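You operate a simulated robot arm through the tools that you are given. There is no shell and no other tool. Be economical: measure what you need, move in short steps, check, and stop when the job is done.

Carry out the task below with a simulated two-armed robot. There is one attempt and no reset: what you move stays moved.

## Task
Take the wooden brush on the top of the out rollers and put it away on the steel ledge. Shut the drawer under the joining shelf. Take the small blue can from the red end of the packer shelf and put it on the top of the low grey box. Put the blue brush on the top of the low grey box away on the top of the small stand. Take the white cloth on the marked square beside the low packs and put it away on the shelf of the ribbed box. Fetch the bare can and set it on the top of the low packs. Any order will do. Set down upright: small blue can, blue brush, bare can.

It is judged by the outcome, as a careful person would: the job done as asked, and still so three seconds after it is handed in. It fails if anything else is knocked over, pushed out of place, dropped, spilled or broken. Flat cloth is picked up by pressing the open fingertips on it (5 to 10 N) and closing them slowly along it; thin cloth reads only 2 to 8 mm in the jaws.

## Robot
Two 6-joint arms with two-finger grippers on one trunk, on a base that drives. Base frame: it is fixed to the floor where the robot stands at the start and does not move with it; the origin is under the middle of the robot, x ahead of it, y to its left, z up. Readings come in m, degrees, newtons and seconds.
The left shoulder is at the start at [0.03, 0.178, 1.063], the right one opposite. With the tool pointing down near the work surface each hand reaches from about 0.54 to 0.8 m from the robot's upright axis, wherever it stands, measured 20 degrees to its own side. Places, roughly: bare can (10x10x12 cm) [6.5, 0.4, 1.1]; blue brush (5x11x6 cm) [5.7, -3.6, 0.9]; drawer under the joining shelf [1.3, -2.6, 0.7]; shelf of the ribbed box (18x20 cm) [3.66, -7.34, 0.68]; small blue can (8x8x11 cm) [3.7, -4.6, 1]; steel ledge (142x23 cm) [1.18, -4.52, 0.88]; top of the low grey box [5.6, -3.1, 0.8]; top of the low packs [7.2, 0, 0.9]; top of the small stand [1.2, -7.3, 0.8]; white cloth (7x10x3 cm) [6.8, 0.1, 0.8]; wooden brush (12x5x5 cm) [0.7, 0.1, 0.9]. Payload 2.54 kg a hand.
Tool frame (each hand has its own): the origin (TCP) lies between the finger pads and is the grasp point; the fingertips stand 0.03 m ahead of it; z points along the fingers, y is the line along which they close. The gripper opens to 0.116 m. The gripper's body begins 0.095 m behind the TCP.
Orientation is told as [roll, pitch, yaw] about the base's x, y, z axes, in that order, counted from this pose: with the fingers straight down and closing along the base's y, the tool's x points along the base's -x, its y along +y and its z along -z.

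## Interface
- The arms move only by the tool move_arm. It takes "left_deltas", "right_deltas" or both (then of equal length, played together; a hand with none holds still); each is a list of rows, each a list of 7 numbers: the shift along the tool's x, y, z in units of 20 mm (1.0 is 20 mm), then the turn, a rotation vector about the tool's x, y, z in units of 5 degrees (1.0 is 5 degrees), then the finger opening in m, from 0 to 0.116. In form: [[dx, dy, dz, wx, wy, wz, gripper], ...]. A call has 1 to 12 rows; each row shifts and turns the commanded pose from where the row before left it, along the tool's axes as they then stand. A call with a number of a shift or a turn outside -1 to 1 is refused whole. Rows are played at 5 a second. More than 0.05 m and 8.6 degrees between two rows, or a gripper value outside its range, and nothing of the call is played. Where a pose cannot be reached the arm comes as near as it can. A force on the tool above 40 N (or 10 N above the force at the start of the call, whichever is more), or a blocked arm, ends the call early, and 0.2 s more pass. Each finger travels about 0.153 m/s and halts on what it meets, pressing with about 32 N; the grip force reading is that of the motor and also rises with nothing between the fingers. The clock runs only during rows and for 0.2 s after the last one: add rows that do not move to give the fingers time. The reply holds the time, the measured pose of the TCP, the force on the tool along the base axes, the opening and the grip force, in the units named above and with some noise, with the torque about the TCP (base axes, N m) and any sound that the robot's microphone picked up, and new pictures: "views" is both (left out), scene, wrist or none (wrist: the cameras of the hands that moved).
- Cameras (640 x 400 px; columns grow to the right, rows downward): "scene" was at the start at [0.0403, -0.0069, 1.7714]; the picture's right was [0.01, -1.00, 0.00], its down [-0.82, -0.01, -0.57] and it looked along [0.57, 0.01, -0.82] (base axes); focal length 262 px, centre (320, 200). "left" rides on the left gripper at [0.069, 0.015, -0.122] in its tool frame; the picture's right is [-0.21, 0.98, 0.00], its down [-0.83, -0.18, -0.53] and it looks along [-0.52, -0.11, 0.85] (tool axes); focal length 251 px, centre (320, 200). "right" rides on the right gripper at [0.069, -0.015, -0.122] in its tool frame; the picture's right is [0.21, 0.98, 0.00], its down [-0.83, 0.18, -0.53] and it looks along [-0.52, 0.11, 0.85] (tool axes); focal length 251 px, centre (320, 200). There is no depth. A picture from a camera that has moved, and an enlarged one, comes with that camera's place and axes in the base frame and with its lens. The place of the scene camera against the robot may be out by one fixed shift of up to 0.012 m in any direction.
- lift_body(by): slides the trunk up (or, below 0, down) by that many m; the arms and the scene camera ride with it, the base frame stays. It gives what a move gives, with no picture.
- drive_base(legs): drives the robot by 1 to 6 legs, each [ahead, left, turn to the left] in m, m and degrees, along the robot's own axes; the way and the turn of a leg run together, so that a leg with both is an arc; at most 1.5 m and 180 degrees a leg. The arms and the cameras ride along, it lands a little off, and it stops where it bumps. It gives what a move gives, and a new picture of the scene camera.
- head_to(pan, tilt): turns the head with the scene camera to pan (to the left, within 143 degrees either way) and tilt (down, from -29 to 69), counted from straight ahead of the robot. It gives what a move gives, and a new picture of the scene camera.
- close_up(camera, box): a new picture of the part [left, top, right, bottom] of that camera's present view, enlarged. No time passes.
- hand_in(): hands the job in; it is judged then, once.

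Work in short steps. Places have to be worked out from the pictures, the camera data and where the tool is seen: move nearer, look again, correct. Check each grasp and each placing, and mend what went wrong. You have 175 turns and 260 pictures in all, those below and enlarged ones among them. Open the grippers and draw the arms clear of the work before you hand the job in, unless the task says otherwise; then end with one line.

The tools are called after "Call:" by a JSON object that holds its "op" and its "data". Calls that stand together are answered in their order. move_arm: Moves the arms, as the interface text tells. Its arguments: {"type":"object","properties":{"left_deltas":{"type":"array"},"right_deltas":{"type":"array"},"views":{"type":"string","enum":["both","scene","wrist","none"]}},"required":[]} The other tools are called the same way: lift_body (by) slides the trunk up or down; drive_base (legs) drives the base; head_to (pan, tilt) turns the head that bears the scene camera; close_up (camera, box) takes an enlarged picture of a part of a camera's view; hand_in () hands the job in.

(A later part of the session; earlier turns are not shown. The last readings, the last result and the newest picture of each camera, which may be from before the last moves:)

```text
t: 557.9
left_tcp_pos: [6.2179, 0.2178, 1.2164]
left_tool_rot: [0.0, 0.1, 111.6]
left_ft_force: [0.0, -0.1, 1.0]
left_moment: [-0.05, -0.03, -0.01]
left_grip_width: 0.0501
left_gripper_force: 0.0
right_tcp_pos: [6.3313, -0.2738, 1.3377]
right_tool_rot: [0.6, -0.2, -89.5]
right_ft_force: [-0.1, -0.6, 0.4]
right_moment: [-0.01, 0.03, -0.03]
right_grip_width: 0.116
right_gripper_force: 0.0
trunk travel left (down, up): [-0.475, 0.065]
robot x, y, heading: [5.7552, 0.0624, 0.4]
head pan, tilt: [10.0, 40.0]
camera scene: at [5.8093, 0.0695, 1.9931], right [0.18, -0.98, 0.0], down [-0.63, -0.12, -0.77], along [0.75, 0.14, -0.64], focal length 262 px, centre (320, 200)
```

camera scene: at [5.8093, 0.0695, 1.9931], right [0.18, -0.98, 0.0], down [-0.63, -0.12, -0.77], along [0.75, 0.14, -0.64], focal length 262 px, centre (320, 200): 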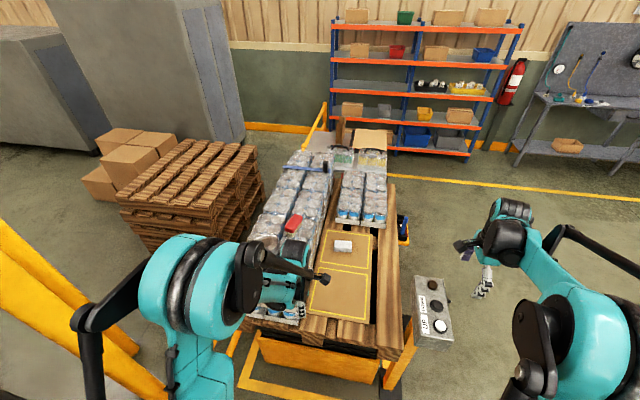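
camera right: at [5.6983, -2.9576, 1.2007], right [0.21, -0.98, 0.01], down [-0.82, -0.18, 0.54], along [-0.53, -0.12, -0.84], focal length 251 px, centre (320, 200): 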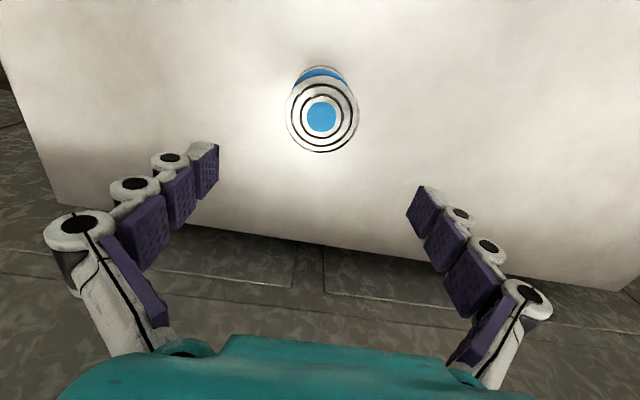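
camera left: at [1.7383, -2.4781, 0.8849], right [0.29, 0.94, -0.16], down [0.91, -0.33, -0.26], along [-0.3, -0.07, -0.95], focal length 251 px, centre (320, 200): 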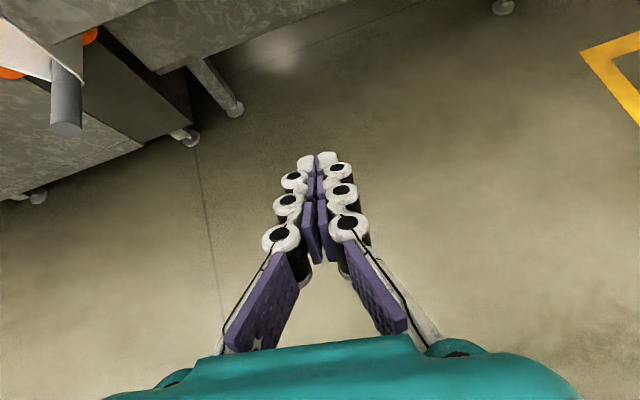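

The can is at about (6.49, 0.43). I move closer and view it through the left wrist camera with the hand open.

Call:
{"op": "drive_base", "data": {"legs": [[0.1, 0.09, 0]]}}

Call:
{"op": "move_arm", "data": {"left_deltas": [[0, 0, -1, 0, 0, 0, 0.116], [0, 0, -1, 0, 0, 0, 0.116], [0, 0, -1, 0, 0, 0, 0.116]], "views": "wrist"}}

```text
t: 559.2
left_tcp_pos: [6.3181, 0.3066, 1.2177]
left_tool_rot: [0.0, 0.2, 111.6]
left_ft_force: [0.4, -0.1, 0.0]
left_moment: [-0.03, -0.01, 0.0]
left_grip_width: 0.0498
left_gripper_force: 0.1
right_tcp_pos: [6.4294, -0.1843, 1.3397]
right_tool_rot: [0.5, -0.3, -89.6]
right_ft_force: [1.0, 0.4, 0.4]
right_moment: [0.0, -0.02, 0.04]
right_grip_width: 0.1159
right_gripper_force: 0.0
trunk travel left (down, up): [-0.475, 0.065]
robot x, y, heading: [5.857, 0.1534, 0.9]
head pan, tilt: [10.0, 40.0]
camera scene: at [5.9088, 0.158, 1.9931], right [0.18, -0.98, 0.0], down [-0.63, -0.12, -0.77], along [0.75, 0.14, -0.64], focal length 262 px, centre (320, 200)
```

scene: 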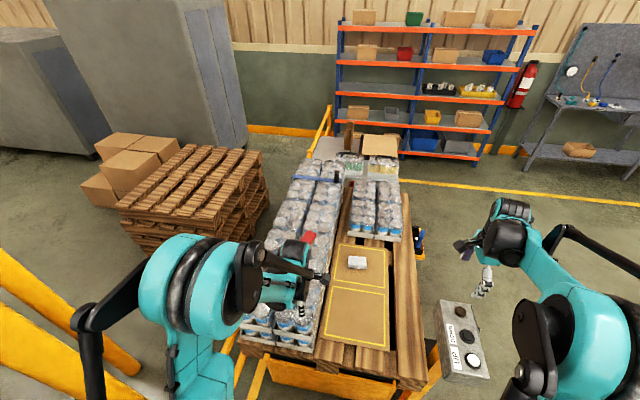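

```text
t: 560.0
left_tcp_pos: [6.319, 0.308, 1.2756]
left_tool_rot: [0.0, 0.1, 111.6]
left_ft_force: [0.2, -0.2, -0.4]
left_moment: [0.0, 0.01, 0.05]
left_grip_width: 0.116
left_gripper_force: 0.0
right_tcp_pos: [6.4307, -0.1835, 1.3378]
right_tool_rot: [0.4, -0.2, -89.5]
right_ft_force: [0.1, -1.1, -0.5]
right_moment: [-0.02, -0.02, 0.0]
right_grip_width: 0.1158
right_gripper_force: 0.0
trunk travel left (down, up): [-0.475, 0.065]
robot x, y, heading: [5.8557, 0.1538, 0.3]
head pan, tilt: [10.0, 40.0]
camera left: at [6.3305, 0.2393, 1.3999], right [-0.99, -0.16, 0.0], down [-0.13, 0.84, 0.53], along [-0.08, 0.53, -0.85], focal length 251 px, centre (320, 200)
```

left: 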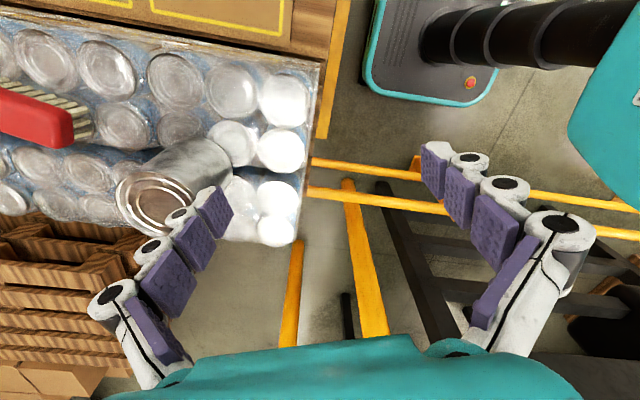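

The bare can stands at about (6.504, 0.439), top z≈1.14. I move the hand over it.

Call:
{"op": "move_arm", "data": {"left_deltas": [[-0.224, -0.917, 0, 0, 0, 0, 0.116], [-0.224, -0.917, 0, 0, 0, 0, 0.116], [-0.224, -0.917, 0, 0, 0, 0, 0.116], [-0.224, -0.917, 0, 0, 0, 0, 0.116], [-0.224, -0.917, 0, 0, 0, 0, 0.116], [-0.224, -0.917, 0, 0, 0, 0, 0.116], [-0.224, -0.917, 0, 0, 0, 0, 0.116], [-0.224, -0.917, 0, 0, 0, 0, 0.116], [-0.224, -0.917, 0, 0, 0, 0, 0.116], [-0.224, -0.917, 0, 0, 0, 0, 0.116], [-0.224, -0.917, 0, 0, 0, 0, 0.116], [-0.224, -0.917, 0, 0, 0, 0, 0.116]], "views": "wrist"}}

```text
t: 562.6
left_tcp_pos: [6.5058, 0.4391, 1.276]
left_tool_rot: [0.1, 0.1, 111.5]
left_ft_force: [1.0, 0.1, 0.3]
left_moment: [0.01, 0.01, -0.02]
left_grip_width: 0.116
left_gripper_force: 0.1
right_tcp_pos: [6.4314, -0.1832, 1.3382]
right_tool_rot: [0.4, -0.3, -89.6]
right_ft_force: [0.2, 0.6, 0.1]
right_moment: [-0.02, 0.01, 0.01]
right_grip_width: 0.1161
right_gripper_force: 0.0
trunk travel left (down, up): [-0.475, 0.065]
robot x, y, heading: [5.8603, 0.1525, 0.5]
head pan, tilt: [10.0, 40.0]
camera left: at [6.5162, 0.3708, 1.3995], right [-0.99, -0.16, 0.0], down [-0.13, 0.84, 0.53], along [-0.08, 0.53, -0.85], focal length 251 px, centre (320, 200)
```

left: 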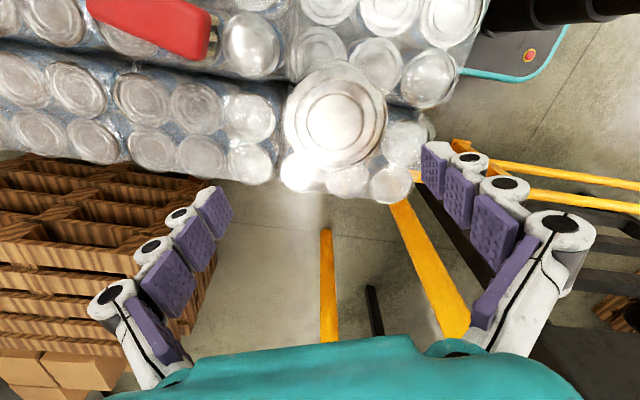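

Call:
{"op": "move_arm", "data": {"left_deltas": [[0.29, 0.76, 0, 0, 0, 0, 0.116], [0, 0, 1, 0, 0, 0, 0.116], [0, 0, 1, 0, 0, 0, 0.116], [0, 0, 1, 0, 0, 0, 0.116], [0, 0, 0, 0, 0, 0, 0.116]], "views": "wrist"}}

```text
t: 563.8
left_tcp_pos: [6.4918, 0.4276, 1.2168]
left_tool_rot: [0.0, 0.0, 111.5]
left_ft_force: [0.5, -0.9, -0.5]
left_moment: [0.01, 0.01, -0.02]
left_grip_width: 0.1158
left_gripper_force: 0.1
right_tcp_pos: [6.4301, -0.1834, 1.3405]
right_tool_rot: [0.4, -0.2, -89.5]
right_ft_force: [0.4, -0.2, -0.9]
right_moment: [-0.02, -0.01, 0.0]
right_grip_width: 0.1163
right_gripper_force: 0.0
trunk travel left (down, up): [-0.475, 0.065]
robot x, y, heading: [5.8594, 0.1541, 0.8]
head pan, tilt: [10.0, 40.0]
camera left: at [6.5035, 0.3584, 1.34], right [-0.99, -0.16, 0.0], down [-0.13, 0.84, 0.53], along [-0.08, 0.53, -0.85], focal length 251 px, centre (320, 200)
```

left: 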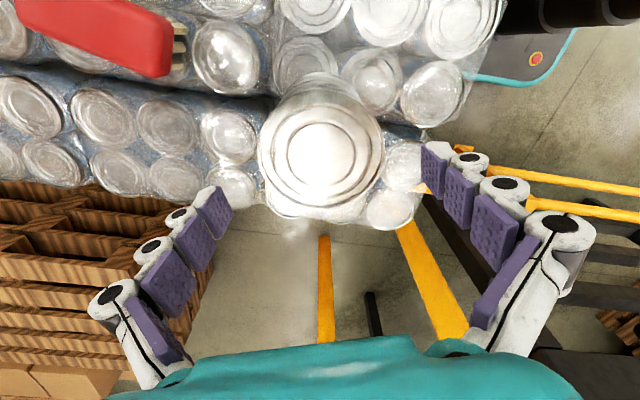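

Well centred. I descend 11 cm with the can between the fingers.

Call:
{"op": "move_arm", "data": {"left_deltas": [[-0.19, -0.07, 0.5, 0, 0, 0, 0.116], [0, 0, 1, 0, 0, 0, 0.116], [0, 0, 1, 0, 0, 0, 0.116], [0, 0, 1, 0, 0, 0, 0.116], [0, 0, 1, 0, 0, 0, 0.116], [0, 0, 1, 0, 0, 0, 0.116], [0, 0, 0, 0, 0, 0, 0.116]], "views": "wrist"}}

```text
t: 565.4
left_tcp_pos: [6.4925, 0.4307, 1.1082]
left_tool_rot: [0.0, 0.0, 111.5]
left_ft_force: [-0.3, 0.6, 0.1]
left_moment: [-0.02, -0.04, 0.03]
left_grip_width: 0.116
left_gripper_force: 0.0
right_tcp_pos: [6.4297, -0.1836, 1.3392]
right_tool_rot: [0.6, -0.2, -89.5]
right_ft_force: [0.9, 0.2, 0.3]
right_moment: [-0.01, -0.03, 0.01]
right_grip_width: 0.1159
right_gripper_force: 0.0
trunk travel left (down, up): [-0.475, 0.065]
robot x, y, heading: [5.8574, 0.1543, 0.4]
head pan, tilt: [10.0, 40.0]
camera left: at [6.5033, 0.3619, 1.2299], right [-0.99, -0.16, 0.0], down [-0.13, 0.84, 0.53], along [-0.08, 0.53, -0.85], focal length 251 px, centre (320, 200)
```

left: 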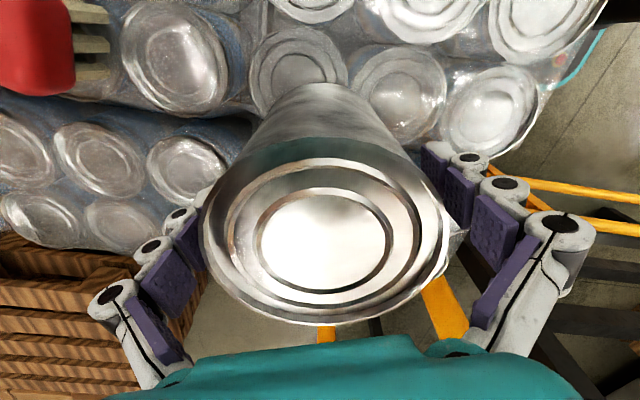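

Call:
{"op": "move_arm", "data": {"left_deltas": [[0, 0, 0.2, 0, 0, 0, 0.116], [0, 0, 0, 0, 0, 0, 0.1], [0, 0, 0, 0, 0, 0, 0.085], [0, 0, 0, 0, 0, 0, 0.08], [0, 0, 0, 0, 0, 0, 0.08]], "views": "none"}}

Call:
{"op": "move_arm", "data": {"left_deltas": [[0, 0, -0.5, 0, 0, 0, 0.075], [0, 0, -1, 0, 0, 0, 0.075], [0, 0, -1, 0, 0, 0, 0.075], [0, 0, -1, 0, 0, 0, 0.075], [0, 0, -1, 0, 0, 0, 0.075], [0, 0, -1, 0, 0, 0, 0.075]], "views": "wrist"}}

```text
t: 566.6
left_tcp_pos: [6.4915, 0.4304, 1.1021]
left_tool_rot: [0.0, 0.1, 111.5]
left_ft_force: [3.2, 1.4, 6.1]
left_moment: [0.0, 0.21, 0.01]
left_grip_width: 0.0991
left_gripper_force: 32.0
right_tcp_pos: [6.4304, -0.1841, 1.3396]
right_tool_rot: [0.5, -0.3, -89.6]
right_ft_force: [-1.7, -1.0, -0.4]
right_moment: [0.02, 0.01, 0.01]
right_grip_width: 0.116
right_gripper_force: 0.1
trunk travel left (down, up): [-0.475, 0.065]
robot x, y, heading: [5.8562, 0.1519, 0.6]
head pan, tilt: [10.0, 40.0]
```

```text
t: 568.0
left_tcp_pos: [6.4911, 0.4309, 1.2135]
left_tool_rot: [0.0, 0.1, 111.6]
left_ft_force: [0.3, -0.5, -2.3]
left_moment: [0.0, -0.03, 0.02]
left_grip_width: 0.0988
left_gripper_force: 32.0
right_tcp_pos: [6.43, -0.1826, 1.339]
right_tool_rot: [0.5, -0.2, -89.5]
right_ft_force: [0.0, 0.5, -0.1]
right_moment: [-0.02, 0.0, -0.02]
right_grip_width: 0.116
right_gripper_force: 0.0
trunk travel left (down, up): [-0.475, 0.065]
robot x, y, heading: [5.8581, 0.1498, 0.6]
head pan, tilt: [10.0, 40.0]
camera left: at [6.5025, 0.3625, 1.3363], right [-0.99, -0.16, 0.0], down [-0.13, 0.84, 0.53], along [-0.08, 0.53, -0.85], focal length 251 px, centre (320, 200)
```

left: 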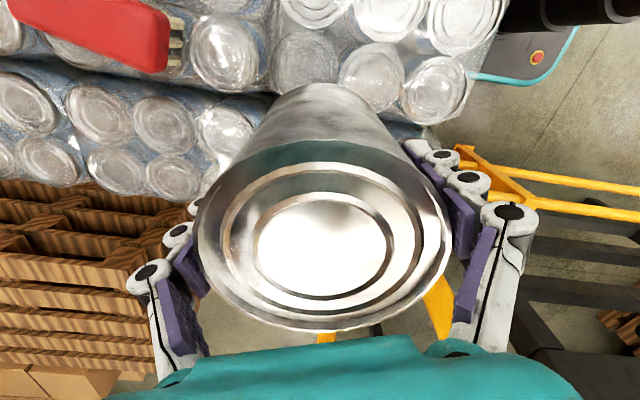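

Bare can held. I draw the hand back, turn it to its neutral yaw (about −110°), then drive round to the south side.

Call:
{"op": "move_arm", "data": {"left_deltas": [[0.224, 0.917, 0, 0, 0, 0, 0.075], [0.224, 0.917, 0, 0, 0, 0, 0.075], [0.224, 0.917, 0, 0, 0, 0, 0.075], [0.224, 0.917, 0, 0, 0, 0, 0.075], [0.224, 0.917, 0, 0, 0, 0, 0.075], [0.224, 0.917, 0, 0, 0, 0, 0.075], [0.224, 0.917, 0, 0, 0, 0, 0.075], [0.224, 0.917, 0, 0, 0, 0, 0.075], [0.224, 0.917, 0, 0, 0, 0, 0.075], [0.224, 0.917, 0, 0, 0, 0, 0.075]], "views": "none"}}

Call:
{"op": "drive_base", "data": {"legs": [[-0.25, -0.2, 0], [0, -0.7, 0], [0, 0, 90]]}}

Call:
{"op": "move_arm", "data": {"left_deltas": [[0, 0, 0, 0, 0, 1, 0.075], [0, 0, 0, 0, 0, 1, 0.075], [0, 0, 0, 0, 0, 1, 0.075], [0, 0, 0, 0, 0, 1, 0.075], [0, 0, 0, 0, 0, 1, 0.075], [0, 0, 0, 0, 0, 1, 0.075], [0, 0, 0, 0, 0, 1, 0.075], [0, 0, 0, 0, 0, 1, 0.075], [0, 0, 0, 0, 0, 1, 0.075], [0, 0, 0, 0, 0, 1, 0.075], [0, 0, 0, 0, 0, 1, 0.075], [0, 0, 0, 0, 0, 1, 0.075]], "views": "none"}}

Call:
{"op": "move_arm", "data": {"left_deltas": [[0, 0, 0, 0, 0, 1, 0.075], [0, 0, 0, 0, 0, 1, 0.075], [0, 0, 0, 0, 0, 1, 0.075], [0, 0, 0, 0, 0, 1, 0.075], [0, 0, 0, 0, 0, 1, 0.075], [0, 0, 0, 0, 0, 1, 0.075], [0, 0, 0, 0, 0, 1, 0.075], [0, 0, 0, 0, 0, 1, 0.075], [0, 0, 0, 0, 0, 1, 0.075], [0, 0, 0, 0, 0, 1, 0.075]], "views": "none"}}

```text
t: 570.2
left_tcp_pos: [6.3356, 0.321, 1.2128]
left_tool_rot: [0.0, 0.1, 111.5]
left_ft_force: [0.5, 0.1, -2.3]
left_moment: [0.01, 0.0, -0.02]
left_grip_width: 0.0988
left_gripper_force: 32.1
right_tcp_pos: [6.4304, -0.1836, 1.3388]
right_tool_rot: [0.5, -0.3, -89.5]
right_ft_force: [0.7, 0.7, 1.0]
right_moment: [0.02, -0.03, 0.01]
right_grip_width: 0.116
right_gripper_force: 0.0
trunk travel left (down, up): [-0.475, 0.065]
robot x, y, heading: [5.8582, 0.1536, 0.7]
head pan, tilt: [10.0, 40.0]
```

```text
t: 579.6
left_tcp_pos: [5.4446, -0.2703, 1.2124]
left_tool_rot: [0.0, 0.1, -157.9]
left_ft_force: [0.0, -0.8, -2.0]
left_moment: [0.01, 0.0, 0.02]
left_grip_width: 0.099
left_gripper_force: 32.0
right_tcp_pos: [5.9489, -0.1706, 1.3386]
right_tool_rot: [0.4, -0.3, 1.1]
right_ft_force: [0.9, -0.1, 1.1]
right_moment: [-0.03, -0.05, 0.02]
right_grip_width: 0.1162
right_gripper_force: 0.0
trunk travel left (down, up): [-0.475, 0.065]
robot x, y, heading: [5.6185, -0.7477, 91.2]
head pan, tilt: [10.0, 40.0]
camera scene: at [5.6021, -0.7014, 1.993], right [0.98, 0.2, 0.0], down [0.13, -0.63, -0.77], along [-0.15, 0.75, -0.64], focal length 262 px, centre (320, 200)
```

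scene: 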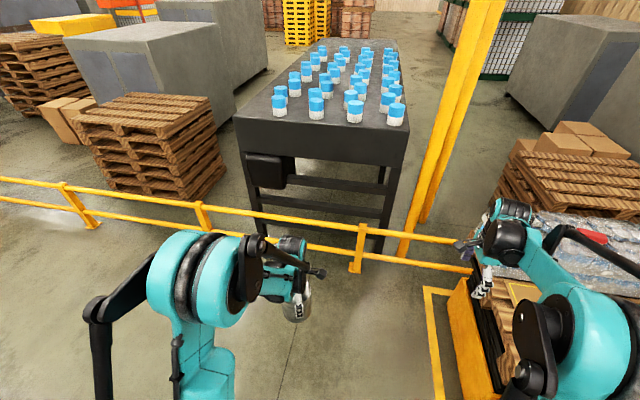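

```text
t: 582.2
left_tcp_pos: [5.4435, -0.2691, 1.2114]
left_tool_rot: [-0.1, 0.1, 142.1]
left_ft_force: [-1.5, -0.4, -2.4]
left_moment: [0.01, 0.03, -0.01]
left_grip_width: 0.0988
left_gripper_force: 32.3
right_tcp_pos: [5.9477, -0.1704, 1.3388]
right_tool_rot: [0.3, 0.0, 1.1]
right_ft_force: [0.9, 0.8, 0.4]
right_moment: [-0.01, 0.01, -0.01]
right_grip_width: 0.1158
right_gripper_force: 0.2
trunk travel left (down, up): [-0.475, 0.065]
robot x, y, heading: [5.6235, -0.7491, 91.1]
head pan, tilt: [10.0, 40.0]
```

```text
t: 584.4
left_tcp_pos: [5.4443, -0.2695, 1.2116]
left_tool_rot: [-0.1, 0.0, 91.9]
left_ft_force: [0.7, 0.0, -2.5]
left_moment: [-0.02, 0.01, 0.0]
left_grip_width: 0.0987
left_gripper_force: 32.2
right_tcp_pos: [5.9485, -0.1708, 1.3393]
right_tool_rot: [0.4, -0.3, 1.1]
right_ft_force: [0.4, -0.2, 0.1]
right_moment: [-0.01, -0.01, 0.0]
right_grip_width: 0.1159
right_gripper_force: 0.1
trunk travel left (down, up): [-0.475, 0.065]
robot x, y, heading: [5.6218, -0.7455, 91.5]
head pan, tilt: [10.0, 40.0]
```

Call:
{"op": "drive_base", "data": {"legs": [[-0.05, -0.85, -1.3], [0, -0.78, 0]]}}

Call:
{"op": "head_to", "data": {"pan": 10, "tilt": 48}}

```text
t: 592.7
left_tcp_pos: [7.0918, -0.3099, 1.2125]
left_tool_rot: [-0.2, 0.0, 90.3]
left_ft_force: [-0.7, 0.6, -2.9]
left_moment: [0.03, 0.0, -0.02]
left_grip_width: 0.0991
left_gripper_force: 32.3
right_tcp_pos: [7.5993, -0.2278, 1.3384]
right_tool_rot: [0.4, -0.2, -0.7]
right_ft_force: [0.3, -0.6, 0.3]
right_moment: [0.06, -0.04, -0.02]
right_grip_width: 0.1158
right_gripper_force: 0.1
trunk travel left (down, up): [-0.475, 0.065]
robot x, y, heading: [7.2505, -0.7929, 89.4]
head pan, tilt: [10.0, 40.0]
camera scene: at [7.2358, -0.7473, 1.993], right [0.99, 0.16, 0.0], down [0.11, -0.63, -0.77], along [-0.13, 0.76, -0.64], focal length 262 px, centre (320, 200)
```

scene: 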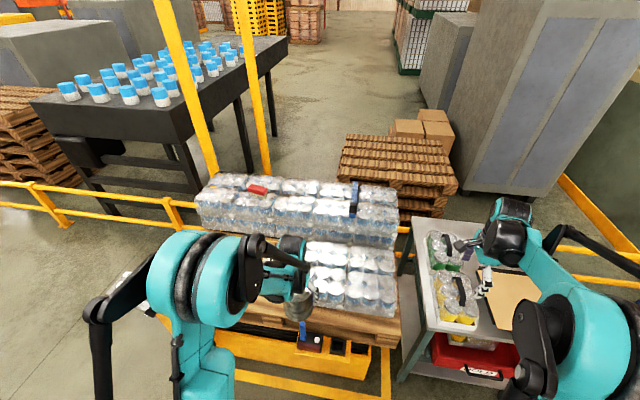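

```text
t: 593.4
left_tcp_pos: [7.0927, -0.3116, 1.2118]
left_tool_rot: [0.0, 0.1, 90.4]
left_ft_force: [0.5, -1.0, -3.5]
left_moment: [-0.03, 0.01, -0.02]
left_grip_width: 0.0991
left_gripper_force: 31.5
right_tcp_pos: [7.5993, -0.2292, 1.3387]
right_tool_rot: [0.4, -0.2, -0.6]
right_ft_force: [0.0, 0.4, -0.5]
right_moment: [-0.01, 0.03, -0.04]
right_grip_width: 0.1158
right_gripper_force: 0.1
trunk travel left (down, up): [-0.475, 0.065]
robot x, y, heading: [7.2505, -0.7942, 89.4]
head pan, tilt: [10.0, 48.0]
camera scene: at [7.2378, -0.7534, 1.9816], right [0.99, 0.16, 0.0], down [0.12, -0.73, -0.67], along [-0.11, 0.66, -0.74], focal length 262 px, centre (320, 200)
```

scene: 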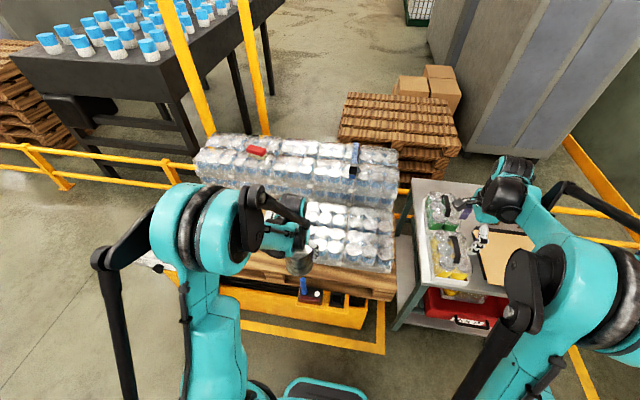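

Low packs top spans x≈7.0–7.47, y≈−0.12–0.18. I drive 0.12 m closer and bring the can above its middle (7.22, 0.03).

Call:
{"op": "drive_base", "data": {"legs": [[0.12, 0, 0]]}}

Call:
{"op": "move_arm", "data": {"left_deltas": [[-1, -0.58, 0, 0, 0, 0, 0.075], [-1, -0.58, 0, 0, 0, 0, 0.075], [-1, -0.58, 0, 0, 0, 0, 0.075], [-1, -0.58, 0, 0, 0, 0, 0.075], [-1, -0.58, 0, 0, 0, 0, 0.075], [-1, -0.58, 0, 0, 0, 0, 0.075], [-1, -0.58, 0, 0, 0, 0, 0.075], [-1, -0.58, 0, 0, 0, 0, 0.075], [-1, -0.58, 0, 0, 0, 0, 0.075], [-1, -0.58, 0, 0, 0, 0, 0.075], [-1, -0.58, 0, 0, 0, 0, 0.075]], "views": "both"}}

```text
t: 594.7
left_tcp_pos: [7.0931, -0.1923, 1.2133]
left_tool_rot: [-0.1, -0.1, 90.3]
left_ft_force: [-0.3, 0.1, -1.6]
left_moment: [-0.02, 0.0, 0.0]
left_grip_width: 0.0986
left_gripper_force: 32.1
right_tcp_pos: [7.5998, -0.1094, 1.3394]
right_tool_rot: [0.5, -0.3, -0.8]
right_ft_force: [0.1, -0.2, 0.4]
right_moment: [0.01, -0.01, 0.01]
right_grip_width: 0.116
right_gripper_force: 0.0
trunk travel left (down, up): [-0.475, 0.065]
robot x, y, heading: [7.255, -0.6749, 89.3]
head pan, tilt: [10.0, 48.0]
camera scene: at [7.2384, -0.635, 1.9816], right [0.99, 0.16, 0.0], down [0.12, -0.73, -0.67], along [-0.11, 0.66, -0.74], focal length 262 px, centre (320, 200)
```

scene: 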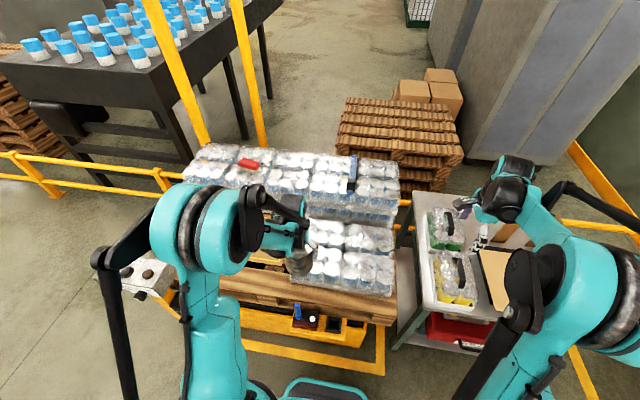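

```text
t: 597.1
left_tcp_pos: [7.2213, 0.0303, 1.213]
left_tool_rot: [0.0, 0.1, 90.2]
left_ft_force: [0.0, -0.1, -1.9]
left_moment: [-0.04, 0.01, -0.06]
left_grip_width: 0.0988
left_gripper_force: 32.4
right_tcp_pos: [7.6008, -0.1077, 1.3378]
right_tool_rot: [0.4, -0.2, -0.7]
right_ft_force: [1.0, 0.3, 0.0]
right_moment: [-0.01, 0.01, -0.01]
right_grip_width: 0.116
right_gripper_force: 0.0
trunk travel left (down, up): [-0.475, 0.065]
robot x, y, heading: [7.2501, -0.6761, 89.4]
head pan, tilt: [10.0, 48.0]
camera scene: at [7.2392, -0.6321, 1.9815], right [0.99, 0.16, 0.0], down [0.12, -0.73, -0.67], along [-0.11, 0.66, -0.74], focal length 262 px, centre (320, 200)
camera left: at [7.2062, -0.0368, 1.3345], right [-0.98, 0.21, 0.0], down [0.18, 0.83, 0.53], along [0.11, 0.52, -0.85], focal length 251 px, centre (320, 200)
```

scene: 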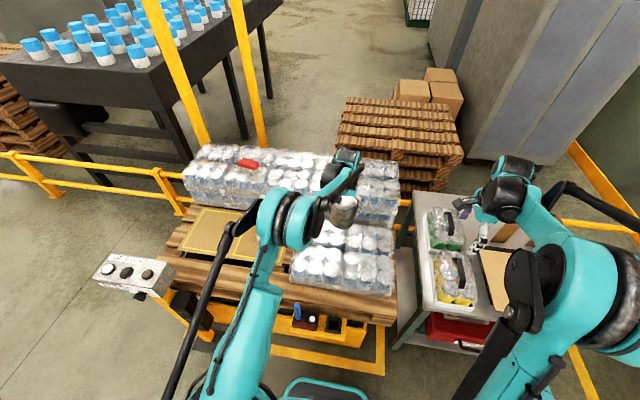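
left: 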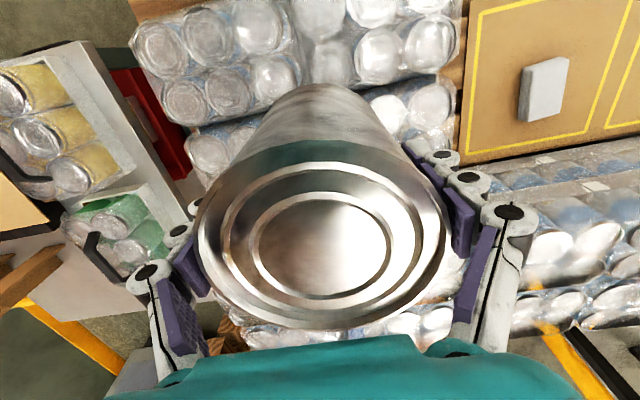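

The can would straddle pack seams there; the front-left pack centre (7.13, −0.05) is better. I shift and descend.

Call:
{"op": "move_arm", "data": {"left_deltas": [[0.8, 0.9, 0, 0, 0, 0, 0.075], [0.8, 0.9, 0, 0, 0, 0, 0.075], [0.8, 0.9, 0, 0, 0, 0, 0.075], [0.8, 0.9, 0, 0, 0, 0, 0.075], [0.8, 0.9, 0, 0, 0, 0, 0.075], [0, 0, 1, 0, 0, 0, 0.075], [0, 0, 1, 0, 0, 0, 0.075], [0, 0, 1, 0, 0, 0, 0.075], [0, 0, 1, 0, 0, 0, 0.075], [0, 0, 1, 0, 0, 0, 0.075], [0, 0, 1, 0, 0, 0, 0.075], [0, 0, 1, 0, 0, 0, 0.075]], "views": "both"}}

```text
t: 599.7
left_tcp_pos: [7.1312, -0.0505, 1.0707]
left_tool_rot: [-0.1, 0.0, 90.4]
left_ft_force: [0.1, 0.7, -2.7]
left_moment: [-0.03, 0.03, 0.02]
left_grip_width: 0.0986
left_gripper_force: 31.8
right_tcp_pos: [7.6012, -0.1083, 1.3395]
right_tool_rot: [0.5, -0.2, -0.7]
right_ft_force: [-0.9, 0.2, -0.2]
right_moment: [-0.01, 0.0, -0.01]
right_grip_width: 0.1161
right_gripper_force: 0.1
trunk travel left (down, up): [-0.475, 0.065]
robot x, y, heading: [7.2531, -0.6742, 89.4]
head pan, tilt: [10.0, 48.0]
camera scene: at [7.2384, -0.6328, 1.9815], right [0.99, 0.16, 0.0], down [0.12, -0.73, -0.67], along [-0.11, 0.66, -0.74], focal length 262 px, centre (320, 200)
camera left: at [7.1159, -0.119, 1.1943], right [-0.98, 0.21, 0.0], down [0.18, 0.83, 0.53], along [0.11, 0.52, -0.85], focal length 251 px, centre (320, 200)
```

scene: 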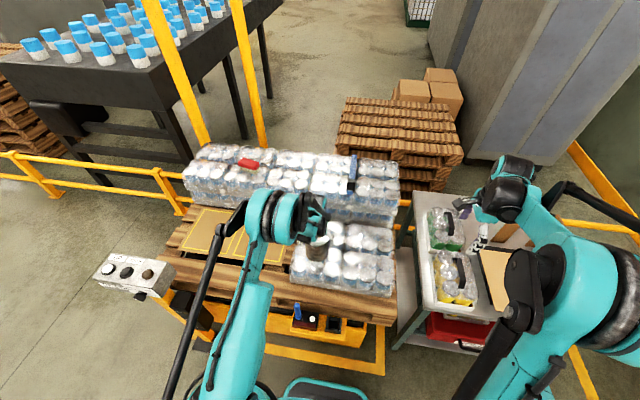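
left: 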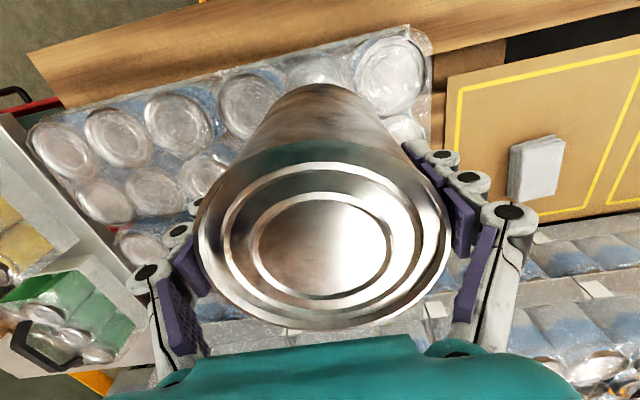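

Call:
{"op": "move_arm", "data": {"left_deltas": [[-0.3, -0.3, 0.5, 0, 0, 0, 0.075], [0, 0, 0.5, 0, 0, 0, 0.075], [0, 0, 0.5, 0, 0, 0, 0.075], [0, 0, 0.5, 0, 0, 0, 0.075], [0, 0, 0.5, 0, 0, 0, 0.075], [0, 0, 0.25, 0, 0, 0, 0.075], [0, 0, 0.25, 0, 0, 0, 0.075], [0, 0, 0, 0, 0, 0, 0.075]], "views": "none"}}

Call:
{"op": "move_arm", "data": {"left_deltas": [[0, 0, 0.2, 0, 0, 0, 0.075], [0, 0, 0.2, 0, 0, 0, 0.075], [0, 0, 0.2, 0, 0, 0, 0.075], [0, 0, 0, 0, 0, 0, 0.075]], "views": "none"}}

```text
t: 601.5
left_tcp_pos: [7.1361, -0.0454, 1.0117]
left_tool_rot: [-0.1, 0.0, 90.3]
left_ft_force: [0.1, 0.9, -2.6]
left_moment: [-0.03, -0.01, 0.03]
left_grip_width: 0.0988
left_gripper_force: 32.4
right_tcp_pos: [7.6002, -0.1093, 1.3385]
right_tool_rot: [0.4, -0.2, -0.7]
right_ft_force: [0.3, 0.1, -0.1]
right_moment: [0.02, -0.02, -0.02]
right_grip_width: 0.1157
right_gripper_force: 0.1
trunk travel left (down, up): [-0.475, 0.065]
robot x, y, heading: [7.2527, -0.6732, 89.4]
head pan, tilt: [10.0, 48.0]
```

```text
t: 602.5
left_tcp_pos: [7.1356, -0.0465, 0.9999]
left_tool_rot: [-0.1, 0.0, 90.3]
left_ft_force: [-0.4, 0.0, -2.1]
left_moment: [-0.01, 0.02, -0.02]
left_grip_width: 0.0987
left_gripper_force: 32.3
right_tcp_pos: [7.6007, -0.1079, 1.3392]
right_tool_rot: [0.4, -0.2, -0.7]
right_ft_force: [0.4, 0.4, -0.5]
right_moment: [-0.02, 0.04, -0.01]
right_grip_width: 0.116
right_gripper_force: 0.0
trunk travel left (down, up): [-0.475, 0.065]
robot x, y, heading: [7.2537, -0.6813, 89.7]
head pan, tilt: [10.0, 48.0]
```

Call:
{"op": "move_arm", "data": {"left_deltas": [[0, 0, 0.2, 0, 0, 0, 0.075], [0, 0, 0.2, 0, 0, 0, 0.075], [0, 0, 0.2, 0, 0, 0, 0.075], [0, 0, 0.2, 0, 0, 0, 0.075], [0, 0, 0, 0, 0, 0, 0.075]], "views": "none"}}

Call:
{"op": "move_arm", "data": {"left_deltas": [[0, 0, 0.2, 0, 0, 0, 0.075], [0, 0, 0.2, 0, 0, 0, 0.075], [0, 0, 0.2, 0, 0, 0, 0.075], [0, 0, 0, 0, 0, 0, 0.075]], "views": "wrist"}}

```text
t: 603.7
left_tcp_pos: [7.1368, -0.0448, 0.9849]
left_tool_rot: [0.0, -0.2, 90.3]
left_ft_force: [-0.2, 5.0, 19.1]
left_moment: [0.11, 0.04, 0.08]
left_grip_width: 0.0994
left_gripper_force: 31.7
right_tcp_pos: [7.6006, -0.1093, 1.3393]
right_tool_rot: [0.5, -0.3, -0.7]
right_ft_force: [-0.6, -0.1, 0.2]
right_moment: [0.01, 0.0, 0.01]
right_grip_width: 0.1157
right_gripper_force: 0.1
trunk travel left (down, up): [-0.475, 0.065]
robot x, y, heading: [7.2521, -0.6739, 89.3]
head pan, tilt: [10.0, 48.0]
```

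```text
t: 604.7
left_tcp_pos: [7.1369, -0.0471, 0.9736]
left_tool_rot: [-0.1, 0.0, 90.4]
left_ft_force: [0.7, -1.9, 15.7]
left_moment: [-0.04, -0.01, 0.05]
left_grip_width: 0.0992
left_gripper_force: 32.6
right_tcp_pos: [7.5999, -0.1106, 1.3391]
right_tool_rot: [0.5, -0.2, -0.7]
right_ft_force: [0.1, 0.3, -0.4]
right_moment: [0.03, -0.01, 0.01]
right_grip_width: 0.1157
right_gripper_force: 0.0
trunk travel left (down, up): [-0.475, 0.065]
robot x, y, heading: [7.2522, -0.6718, 89.2]
head pan, tilt: [10.0, 48.0]
camera left: at [7.1221, -0.115, 1.0959], right [-0.98, 0.21, 0.0], down [0.18, 0.83, 0.53], along [0.11, 0.52, -0.84], focal length 251 px, centre (320, 200)
```

left: 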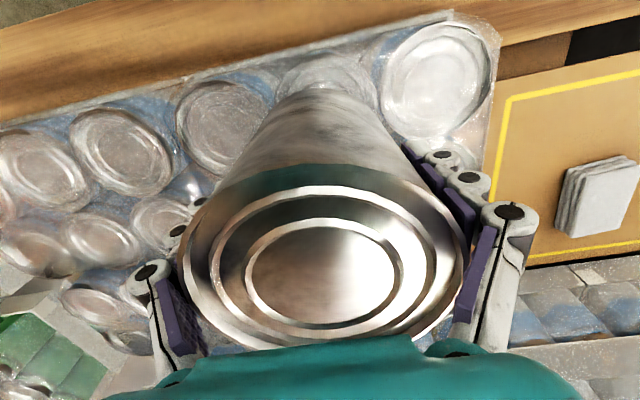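

The can has landed (the fingers slid down it slightly). I open gently and rise straight up.

Call:
{"op": "move_arm", "data": {"left_deltas": [[0, 0, -0.1, 0, 0, 0, 0.09], [0, 0, 0, 0, 0, 0, 0.104], [0, 0, 0, 0, 0, 0, 0.11], [0, 0, 0, 0, 0, 0, 0.116], [0, 0, 0, 0, 0, 0, 0.116]], "views": "wrist"}}

Call:
{"op": "move_arm", "data": {"left_deltas": [[0, 0, -0.5, 0, 0, 0, 0.116], [0, 0, -0.5, 0, 0, 0, 0.116], [0, 0, -0.5, 0, 0, 0, 0.116], [0, 0, -1, 0, 0, 0, 0.116], [0, 0, -1, 0, 0, 0, 0.116], [0, 0, -1, 0, 0, 0, 0.116], [0, 0, -1, 0, 0, 0, 0.116], [0, 0, -1, 0, 0, 0, 0.116], [0, 0, -1, 0, 0, 0, 0.116], [0, 0, -1, 0, 0, 0, 0.116], [0, 0, -1, 0, 0, 0, 0.116]], "views": "both"}}

```text
t: 605.9
left_tcp_pos: [7.1364, -0.0465, 0.9759]
left_tool_rot: [-0.1, 0.1, 90.3]
left_ft_force: [-0.4, 0.3, 0.8]
left_moment: [0.02, 0.0, 0.0]
left_grip_width: 0.1159
left_gripper_force: 0.1
right_tcp_pos: [7.6006, -0.1089, 1.3398]
right_tool_rot: [0.6, -0.2, -0.6]
right_ft_force: [0.5, 0.6, -0.1]
right_moment: [-0.03, 0.02, 0.04]
right_grip_width: 0.1161
right_gripper_force: 0.1
trunk travel left (down, up): [-0.475, 0.065]
robot x, y, heading: [7.2539, -0.6738, 89.4]
head pan, tilt: [10.0, 48.0]
camera left: at [7.122, -0.1138, 1.0976], right [-0.98, 0.21, 0.0], down [0.18, 0.83, 0.53], along [0.11, 0.52, -0.85], focal length 251 px, centre (320, 200)
```

left: 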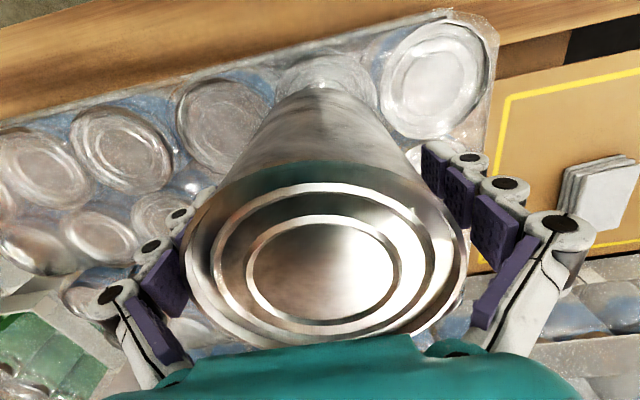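

```text
t: 608.3
left_tcp_pos: [7.1361, -0.0474, 1.1655]
left_tool_rot: [0.0, 0.0, 90.3]
left_ft_force: [-0.4, -0.5, -0.5]
left_moment: [0.0, 0.0, -0.01]
left_grip_width: 0.1159
left_gripper_force: 0.0
right_tcp_pos: [7.6017, -0.1087, 1.3395]
right_tool_rot: [0.6, -0.1, -0.7]
right_ft_force: [0.0, 0.4, 1.1]
right_moment: [0.02, 0.02, 0.02]
right_grip_width: 0.1161
right_gripper_force: 0.1
trunk travel left (down, up): [-0.475, 0.065]
robot x, y, heading: [7.2523, -0.6731, 89.6]
head pan, tilt: [10.0, 48.0]
camera scene: at [7.2386, -0.6349, 1.9816], right [0.99, 0.16, 0.0], down [0.12, -0.73, -0.67], along [-0.11, 0.66, -0.74], focal length 262 px, centre (320, 200)
camera left: at [7.1219, -0.1137, 1.2884], right [-0.98, 0.21, 0.0], down [0.18, 0.83, 0.53], along [0.11, 0.52, -0.85], focal length 251 px, centre (320, 200)
```

scene: 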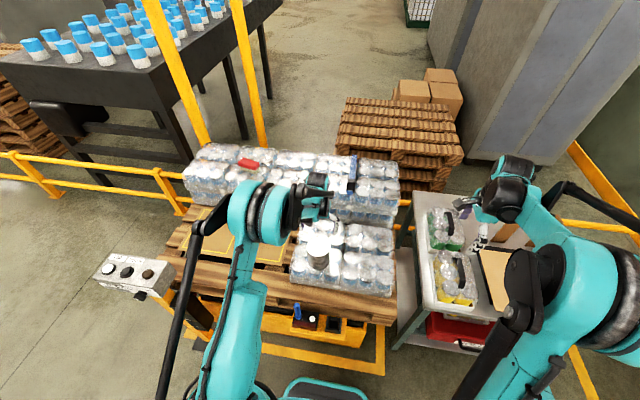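
left: 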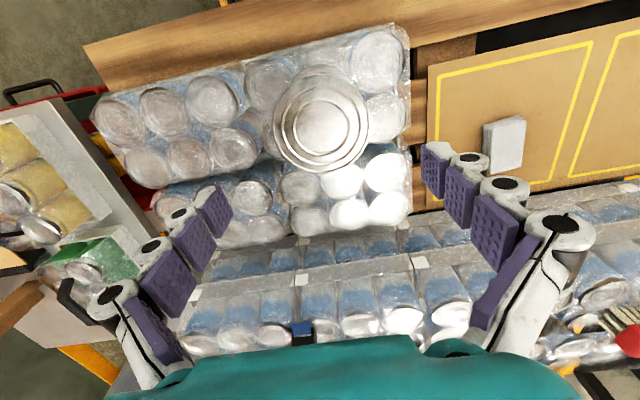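

The bare can stands on the low packs. Now the cloth at about (6.83, 0.106): I shift the base left and bring the left hand over it.

Call:
{"op": "drive_base", "data": {"legs": [[0.03, 0.3, 0.5]]}}

Call:
{"op": "move_arm", "data": {"left_deltas": [[-0.9, 0, 0, 0, 0, 0, 0.116], [-0.9, 0, 0, 0, 0, 0, 0.116], [-0.9, 0, 0, 0, 0, 0, 0.116], [-0.9, 0, 0, 0, 0, 0, 0.116], [-0.9, 0, 0, 0, 0, 0, 0.116], [-0.9, 0, 0, 0, 0, 0, 0.116]], "views": "wrist"}}

```text
t: 610.3
left_tcp_pos: [6.8305, -0.0145, 1.1653]
left_tool_rot: [-0.1, 0.0, 90.8]
left_ft_force: [0.0, 0.8, -0.1]
left_moment: [0.03, -0.02, -0.04]
left_grip_width: 0.1159
left_gripper_force: 0.0
right_tcp_pos: [7.294, -0.0742, 1.3395]
right_tool_rot: [0.4, -0.3, -0.1]
right_ft_force: [0.8, -0.5, -0.2]
right_moment: [0.01, 0.02, -0.01]
right_grip_width: 0.1162
right_gripper_force: 0.1
trunk travel left (down, up): [-0.475, 0.065]
robot x, y, heading: [6.952, -0.6404, 89.9]
head pan, tilt: [10.0, 48.0]
camera scene: at [6.9384, -0.6028, 1.9816], right [0.98, 0.17, 0.0], down [0.13, -0.73, -0.67], along [-0.12, 0.66, -0.74], focal length 262 px, centre (320, 200)
```

scene: 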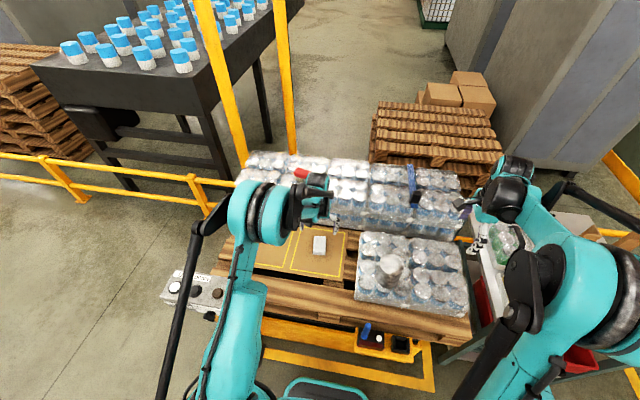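

```text
t: 611.7
left_tcp_pos: [6.8282, 0.0941, 1.1642]
left_tool_rot: [-0.1, -0.1, 90.8]
left_ft_force: [0.4, -0.5, 0.4]
left_moment: [0.0, -0.01, -0.02]
left_grip_width: 0.116
left_gripper_force: 0.1
right_tcp_pos: [7.2948, -0.0732, 1.3388]
right_tool_rot: [0.5, -0.3, -0.3]
right_ft_force: [0.3, 0.5, 0.6]
right_moment: [0.02, -0.02, 0.01]
right_grip_width: 0.1159
right_gripper_force: 0.1
trunk travel left (down, up): [-0.475, 0.065]
robot x, y, heading: [6.9518, -0.6446, 90.0]
head pan, tilt: [10.0, 48.0]
camera left: at [6.8147, 0.0261, 1.2872], right [-0.98, 0.2, 0.0], down [0.17, 0.83, 0.53], along [0.11, 0.52, -0.85], focal length 251 px, centre (320, 200)
```

left: 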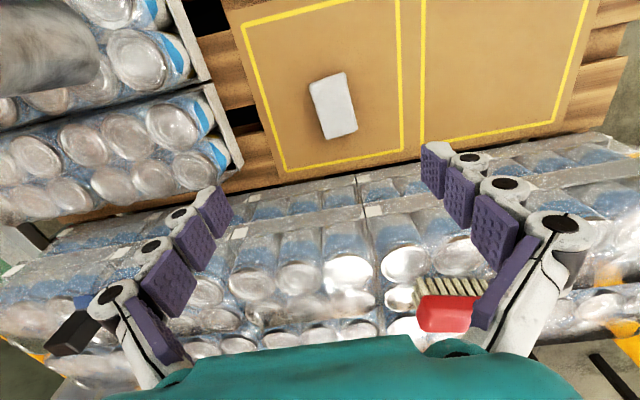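

Call:
{"op": "close_up", "data": {"camera": "scene", "box": [140, 180, 340, 305]}}

Call:
{"op": "close_up", "data": {"camera": "left", "box": [240, 40, 440, 165]}}

```text
3.20 times, centred on (240, 242) of scene
camera zoom: at [6.9377, -0.6015, 1.9815], right [0.98, 0.17, 0.0], down [0.13, -0.73, -0.67], along [-0.12, 0.66, -0.74], focal length 839 px, centre (576, 64)
```

zoom: 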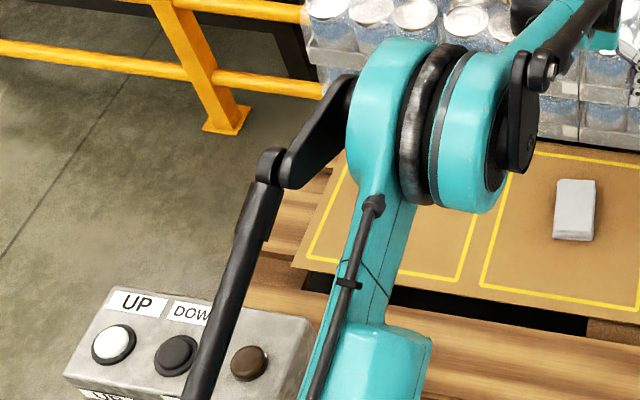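

```text
3.20 times, centred on (340, 102) of left
camera zoom: at [6.8147, 0.0261, 1.2872], right [-0.98, 0.2, 0.0], down [0.17, 0.83, 0.53], along [0.11, 0.52, -0.85], focal length 805 px, centre (256, 512)
```

zoom: 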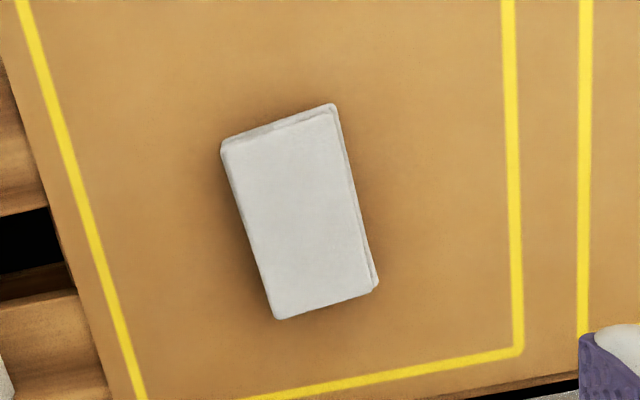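

I lower the trunk 0.2 m, align over the cloth and set the fingers about 5 cm apart for a press-and-close pick.

Call:
{"op": "lift_body", "data": {"by": -0.2}}

Call:
{"op": "move_arm", "data": {"left_deltas": [[-0.9, 0.75, 0, 0, 0, 0, 0.07], [0, 0, 1, 0, 0, 0, 0.06], [0, 0, 0.5, 0, 0, 0, 0.055], [0, 0, 0, 0, 0, 0, 0.055]], "views": "both"}}

```text
t: 613.9
left_tcp_pos: [6.8284, 0.0924, 0.9646]
left_tool_rot: [-0.1, 0.0, 90.9]
left_ft_force: [-0.3, 0.4, 0.8]
left_moment: [-0.01, 0.0, 0.0]
left_grip_width: 0.1163
left_gripper_force: 0.0
right_tcp_pos: [7.2956, -0.0741, 1.1381]
right_tool_rot: [0.5, -0.2, -0.2]
right_ft_force: [-0.3, -0.7, -0.6]
right_moment: [-0.01, 0.01, 0.0]
right_grip_width: 0.1159
right_gripper_force: 0.0
trunk travel left (down, up): [-0.275, 0.265]
robot x, y, heading: [6.9518, -0.6454, 89.7]
head pan, tilt: [10.0, 48.0]
```

```text
t: 614.9
left_tcp_pos: [6.8134, 0.1114, 0.9341]
left_tool_rot: [-0.1, -0.1, 90.8]
left_ft_force: [0.5, -0.1, -0.1]
left_moment: [-0.01, 0.0, -0.02]
left_grip_width: 0.0548
left_gripper_force: 0.0
right_tcp_pos: [7.2945, -0.0753, 1.1391]
right_tool_rot: [0.4, -0.1, -0.2]
right_ft_force: [0.1, -0.8, -1.2]
right_moment: [0.04, -0.02, 0.0]
right_grip_width: 0.1162
right_gripper_force: 0.0
trunk travel left (down, up): [-0.275, 0.265]
robot x, y, heading: [6.9515, -0.6433, 90.0]
head pan, tilt: [10.0, 48.0]
camera scene: at [6.9379, -0.603, 1.7816], right [0.98, 0.17, 0.0], down [0.13, -0.73, -0.67], along [-0.12, 0.66, -0.74], focal length 262 px, centre (320, 200)
camera left: at [6.7995, 0.0431, 1.0572], right [-0.98, 0.2, 0.0], down [0.17, 0.83, 0.53], along [0.11, 0.52, -0.85], focal length 251 px, centre (320, 200)
```

scene: 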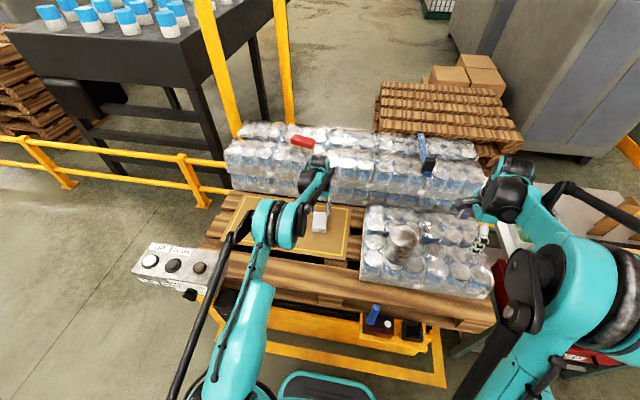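
left: 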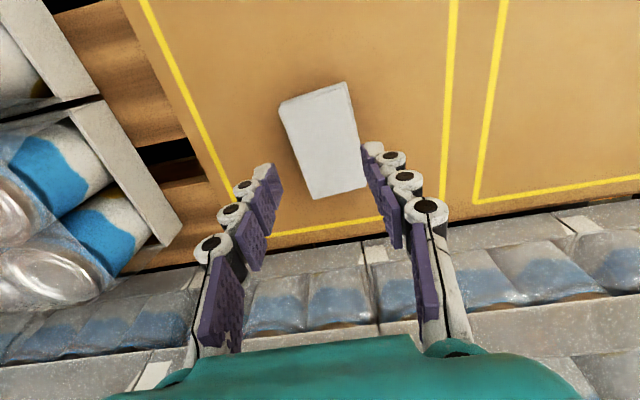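

Call:
{"op": "move_arm", "data": {"left_deltas": [[-0.6, -0.1, 1, 0, 0, 0, 0.055], [0, 0, 1, 0, 0, 0, 0.055], [0, 0, 1, 0, 0, 0, 0.055], [0, 0, 0.5, 0, 0, 0, 0.055], [0, 0, 0, 0, 0, 0, 0.055]], "views": "wrist"}}

Call:
{"op": "move_arm", "data": {"left_deltas": [[0, 0, 0.2, 0, 0, 0, 0.055], [0, 0, 0.2, 0, 0, 0, 0.055], [0, 0, 0, 0, 0, 0, 0.055]], "views": "none"}}

```text
t: 616.1
left_tcp_pos: [6.8145, 0.1237, 0.8649]
left_tool_rot: [-0.2, 0.0, 90.9]
left_ft_force: [-0.4, 0.1, 0.5]
left_moment: [0.0, -0.01, 0.0]
left_grip_width: 0.0551
left_gripper_force: 0.1
right_tcp_pos: [7.2947, -0.0739, 1.1385]
right_tool_rot: [0.4, -0.1, -0.3]
right_ft_force: [0.4, 0.5, -0.1]
right_moment: [0.0, 0.04, 0.02]
right_grip_width: 0.1162
right_gripper_force: 0.1
trunk travel left (down, up): [-0.275, 0.265]
robot x, y, heading: [6.9529, -0.643, 89.8]
head pan, tilt: [10.0, 48.0]
camera left: at [6.8013, 0.0552, 0.9869], right [-0.98, 0.2, 0.0], down [0.17, 0.83, 0.53], along [0.11, 0.52, -0.85], focal length 251 px, centre (320, 200)
```

left: 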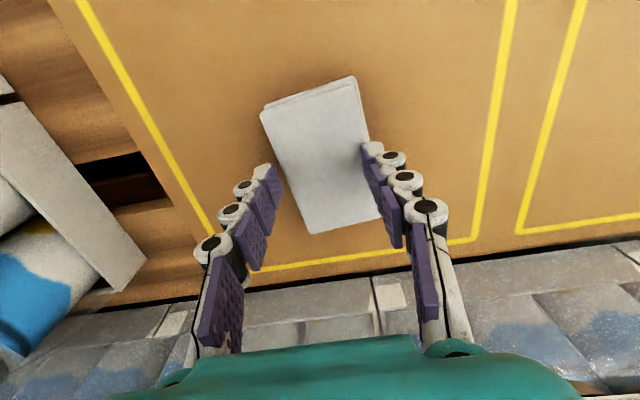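

```text
t: 616.9
left_tcp_pos: [6.815, 0.1206, 0.8611]
left_tool_rot: [0.0, -0.1, 90.9]
left_ft_force: [0.6, -6.3, 12.3]
left_moment: [-0.24, 0.13, 0.02]
left_grip_width: 0.0591
left_gripper_force: 2.6
right_tcp_pos: [7.2947, -0.0752, 1.1389]
right_tool_rot: [0.5, -0.2, -0.3]
right_ft_force: [-0.1, 0.9, -0.6]
right_moment: [-0.04, -0.01, -0.03]
right_grip_width: 0.1159
right_gripper_force: 0.0
trunk travel left (down, up): [-0.275, 0.265]
robot x, y, heading: [6.9495, -0.6461, 89.7]
head pan, tilt: [10.0, 48.0]
stopped in row 3 (left hand): the force on the tool passed its limit at 47 N (the readings are from after the stop); the commanded pose is now the measured one
```

Contact with about 12 N. I close slowly along the cloth.

Call:
{"op": "move_arm", "data": {"left_deltas": [[0, 0, 0, 0, 0, 0, 0.054], [0, 0, 0, 0, 0, 0, 0.046], [0, 0, 0, 0, 0, 0, 0.038], [0, 0, 0, 0, 0, 0, 0.03], [0, 0, 0, 0, 0, 0, 0.022], [0, 0, 0, 0, 0, 0, 0.014], [0, 0, 0, 0, 0, 0, 0.006], [0, 0, 0, 0, 0, 0, 0.0], [0, 0, 0, 0, 0, 0, 0.0], [0, 0, 0, 0, 0, 0, 0.0]], "views": "wrist"}}

```text
t: 617.6
left_tcp_pos: [6.8131, 0.1211, 0.8637]
left_tool_rot: [-0.1, -0.2, 90.9]
left_ft_force: [0.4, -6.5, 15.1]
left_moment: [-0.24, -0.03, 0.04]
left_grip_width: 0.0404
left_gripper_force: 1.7
right_tcp_pos: [7.2959, -0.0752, 1.1384]
right_tool_rot: [0.6, -0.2, -0.3]
right_ft_force: [-0.2, 1.7, -0.9]
right_moment: [0.0, 0.01, -0.02]
right_grip_width: 0.1162
right_gripper_force: 0.0
trunk travel left (down, up): [-0.275, 0.265]
robot x, y, heading: [6.9552, -0.6418, 90.3]
head pan, tilt: [10.0, 48.0]
stopped in row 3 (left hand): the force on the tool passed its limit at 45 N (the readings are from after the stop); the commanded pose is now the measured one
camera left: at [6.8008, 0.0524, 0.9852], right [-0.98, 0.2, 0.0], down [0.17, 0.83, 0.54], along [0.11, 0.53, -0.84], focal length 251 px, centre (320, 200)
```

left: 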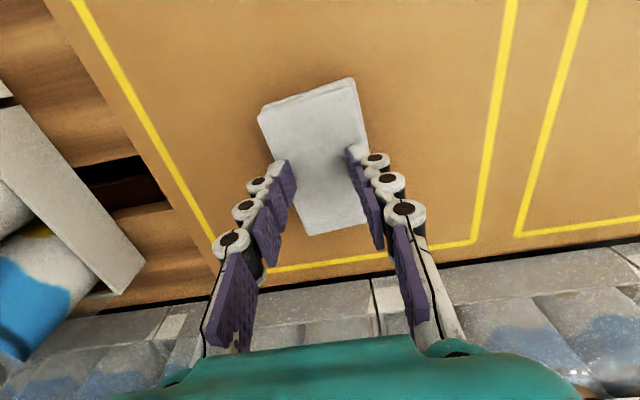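

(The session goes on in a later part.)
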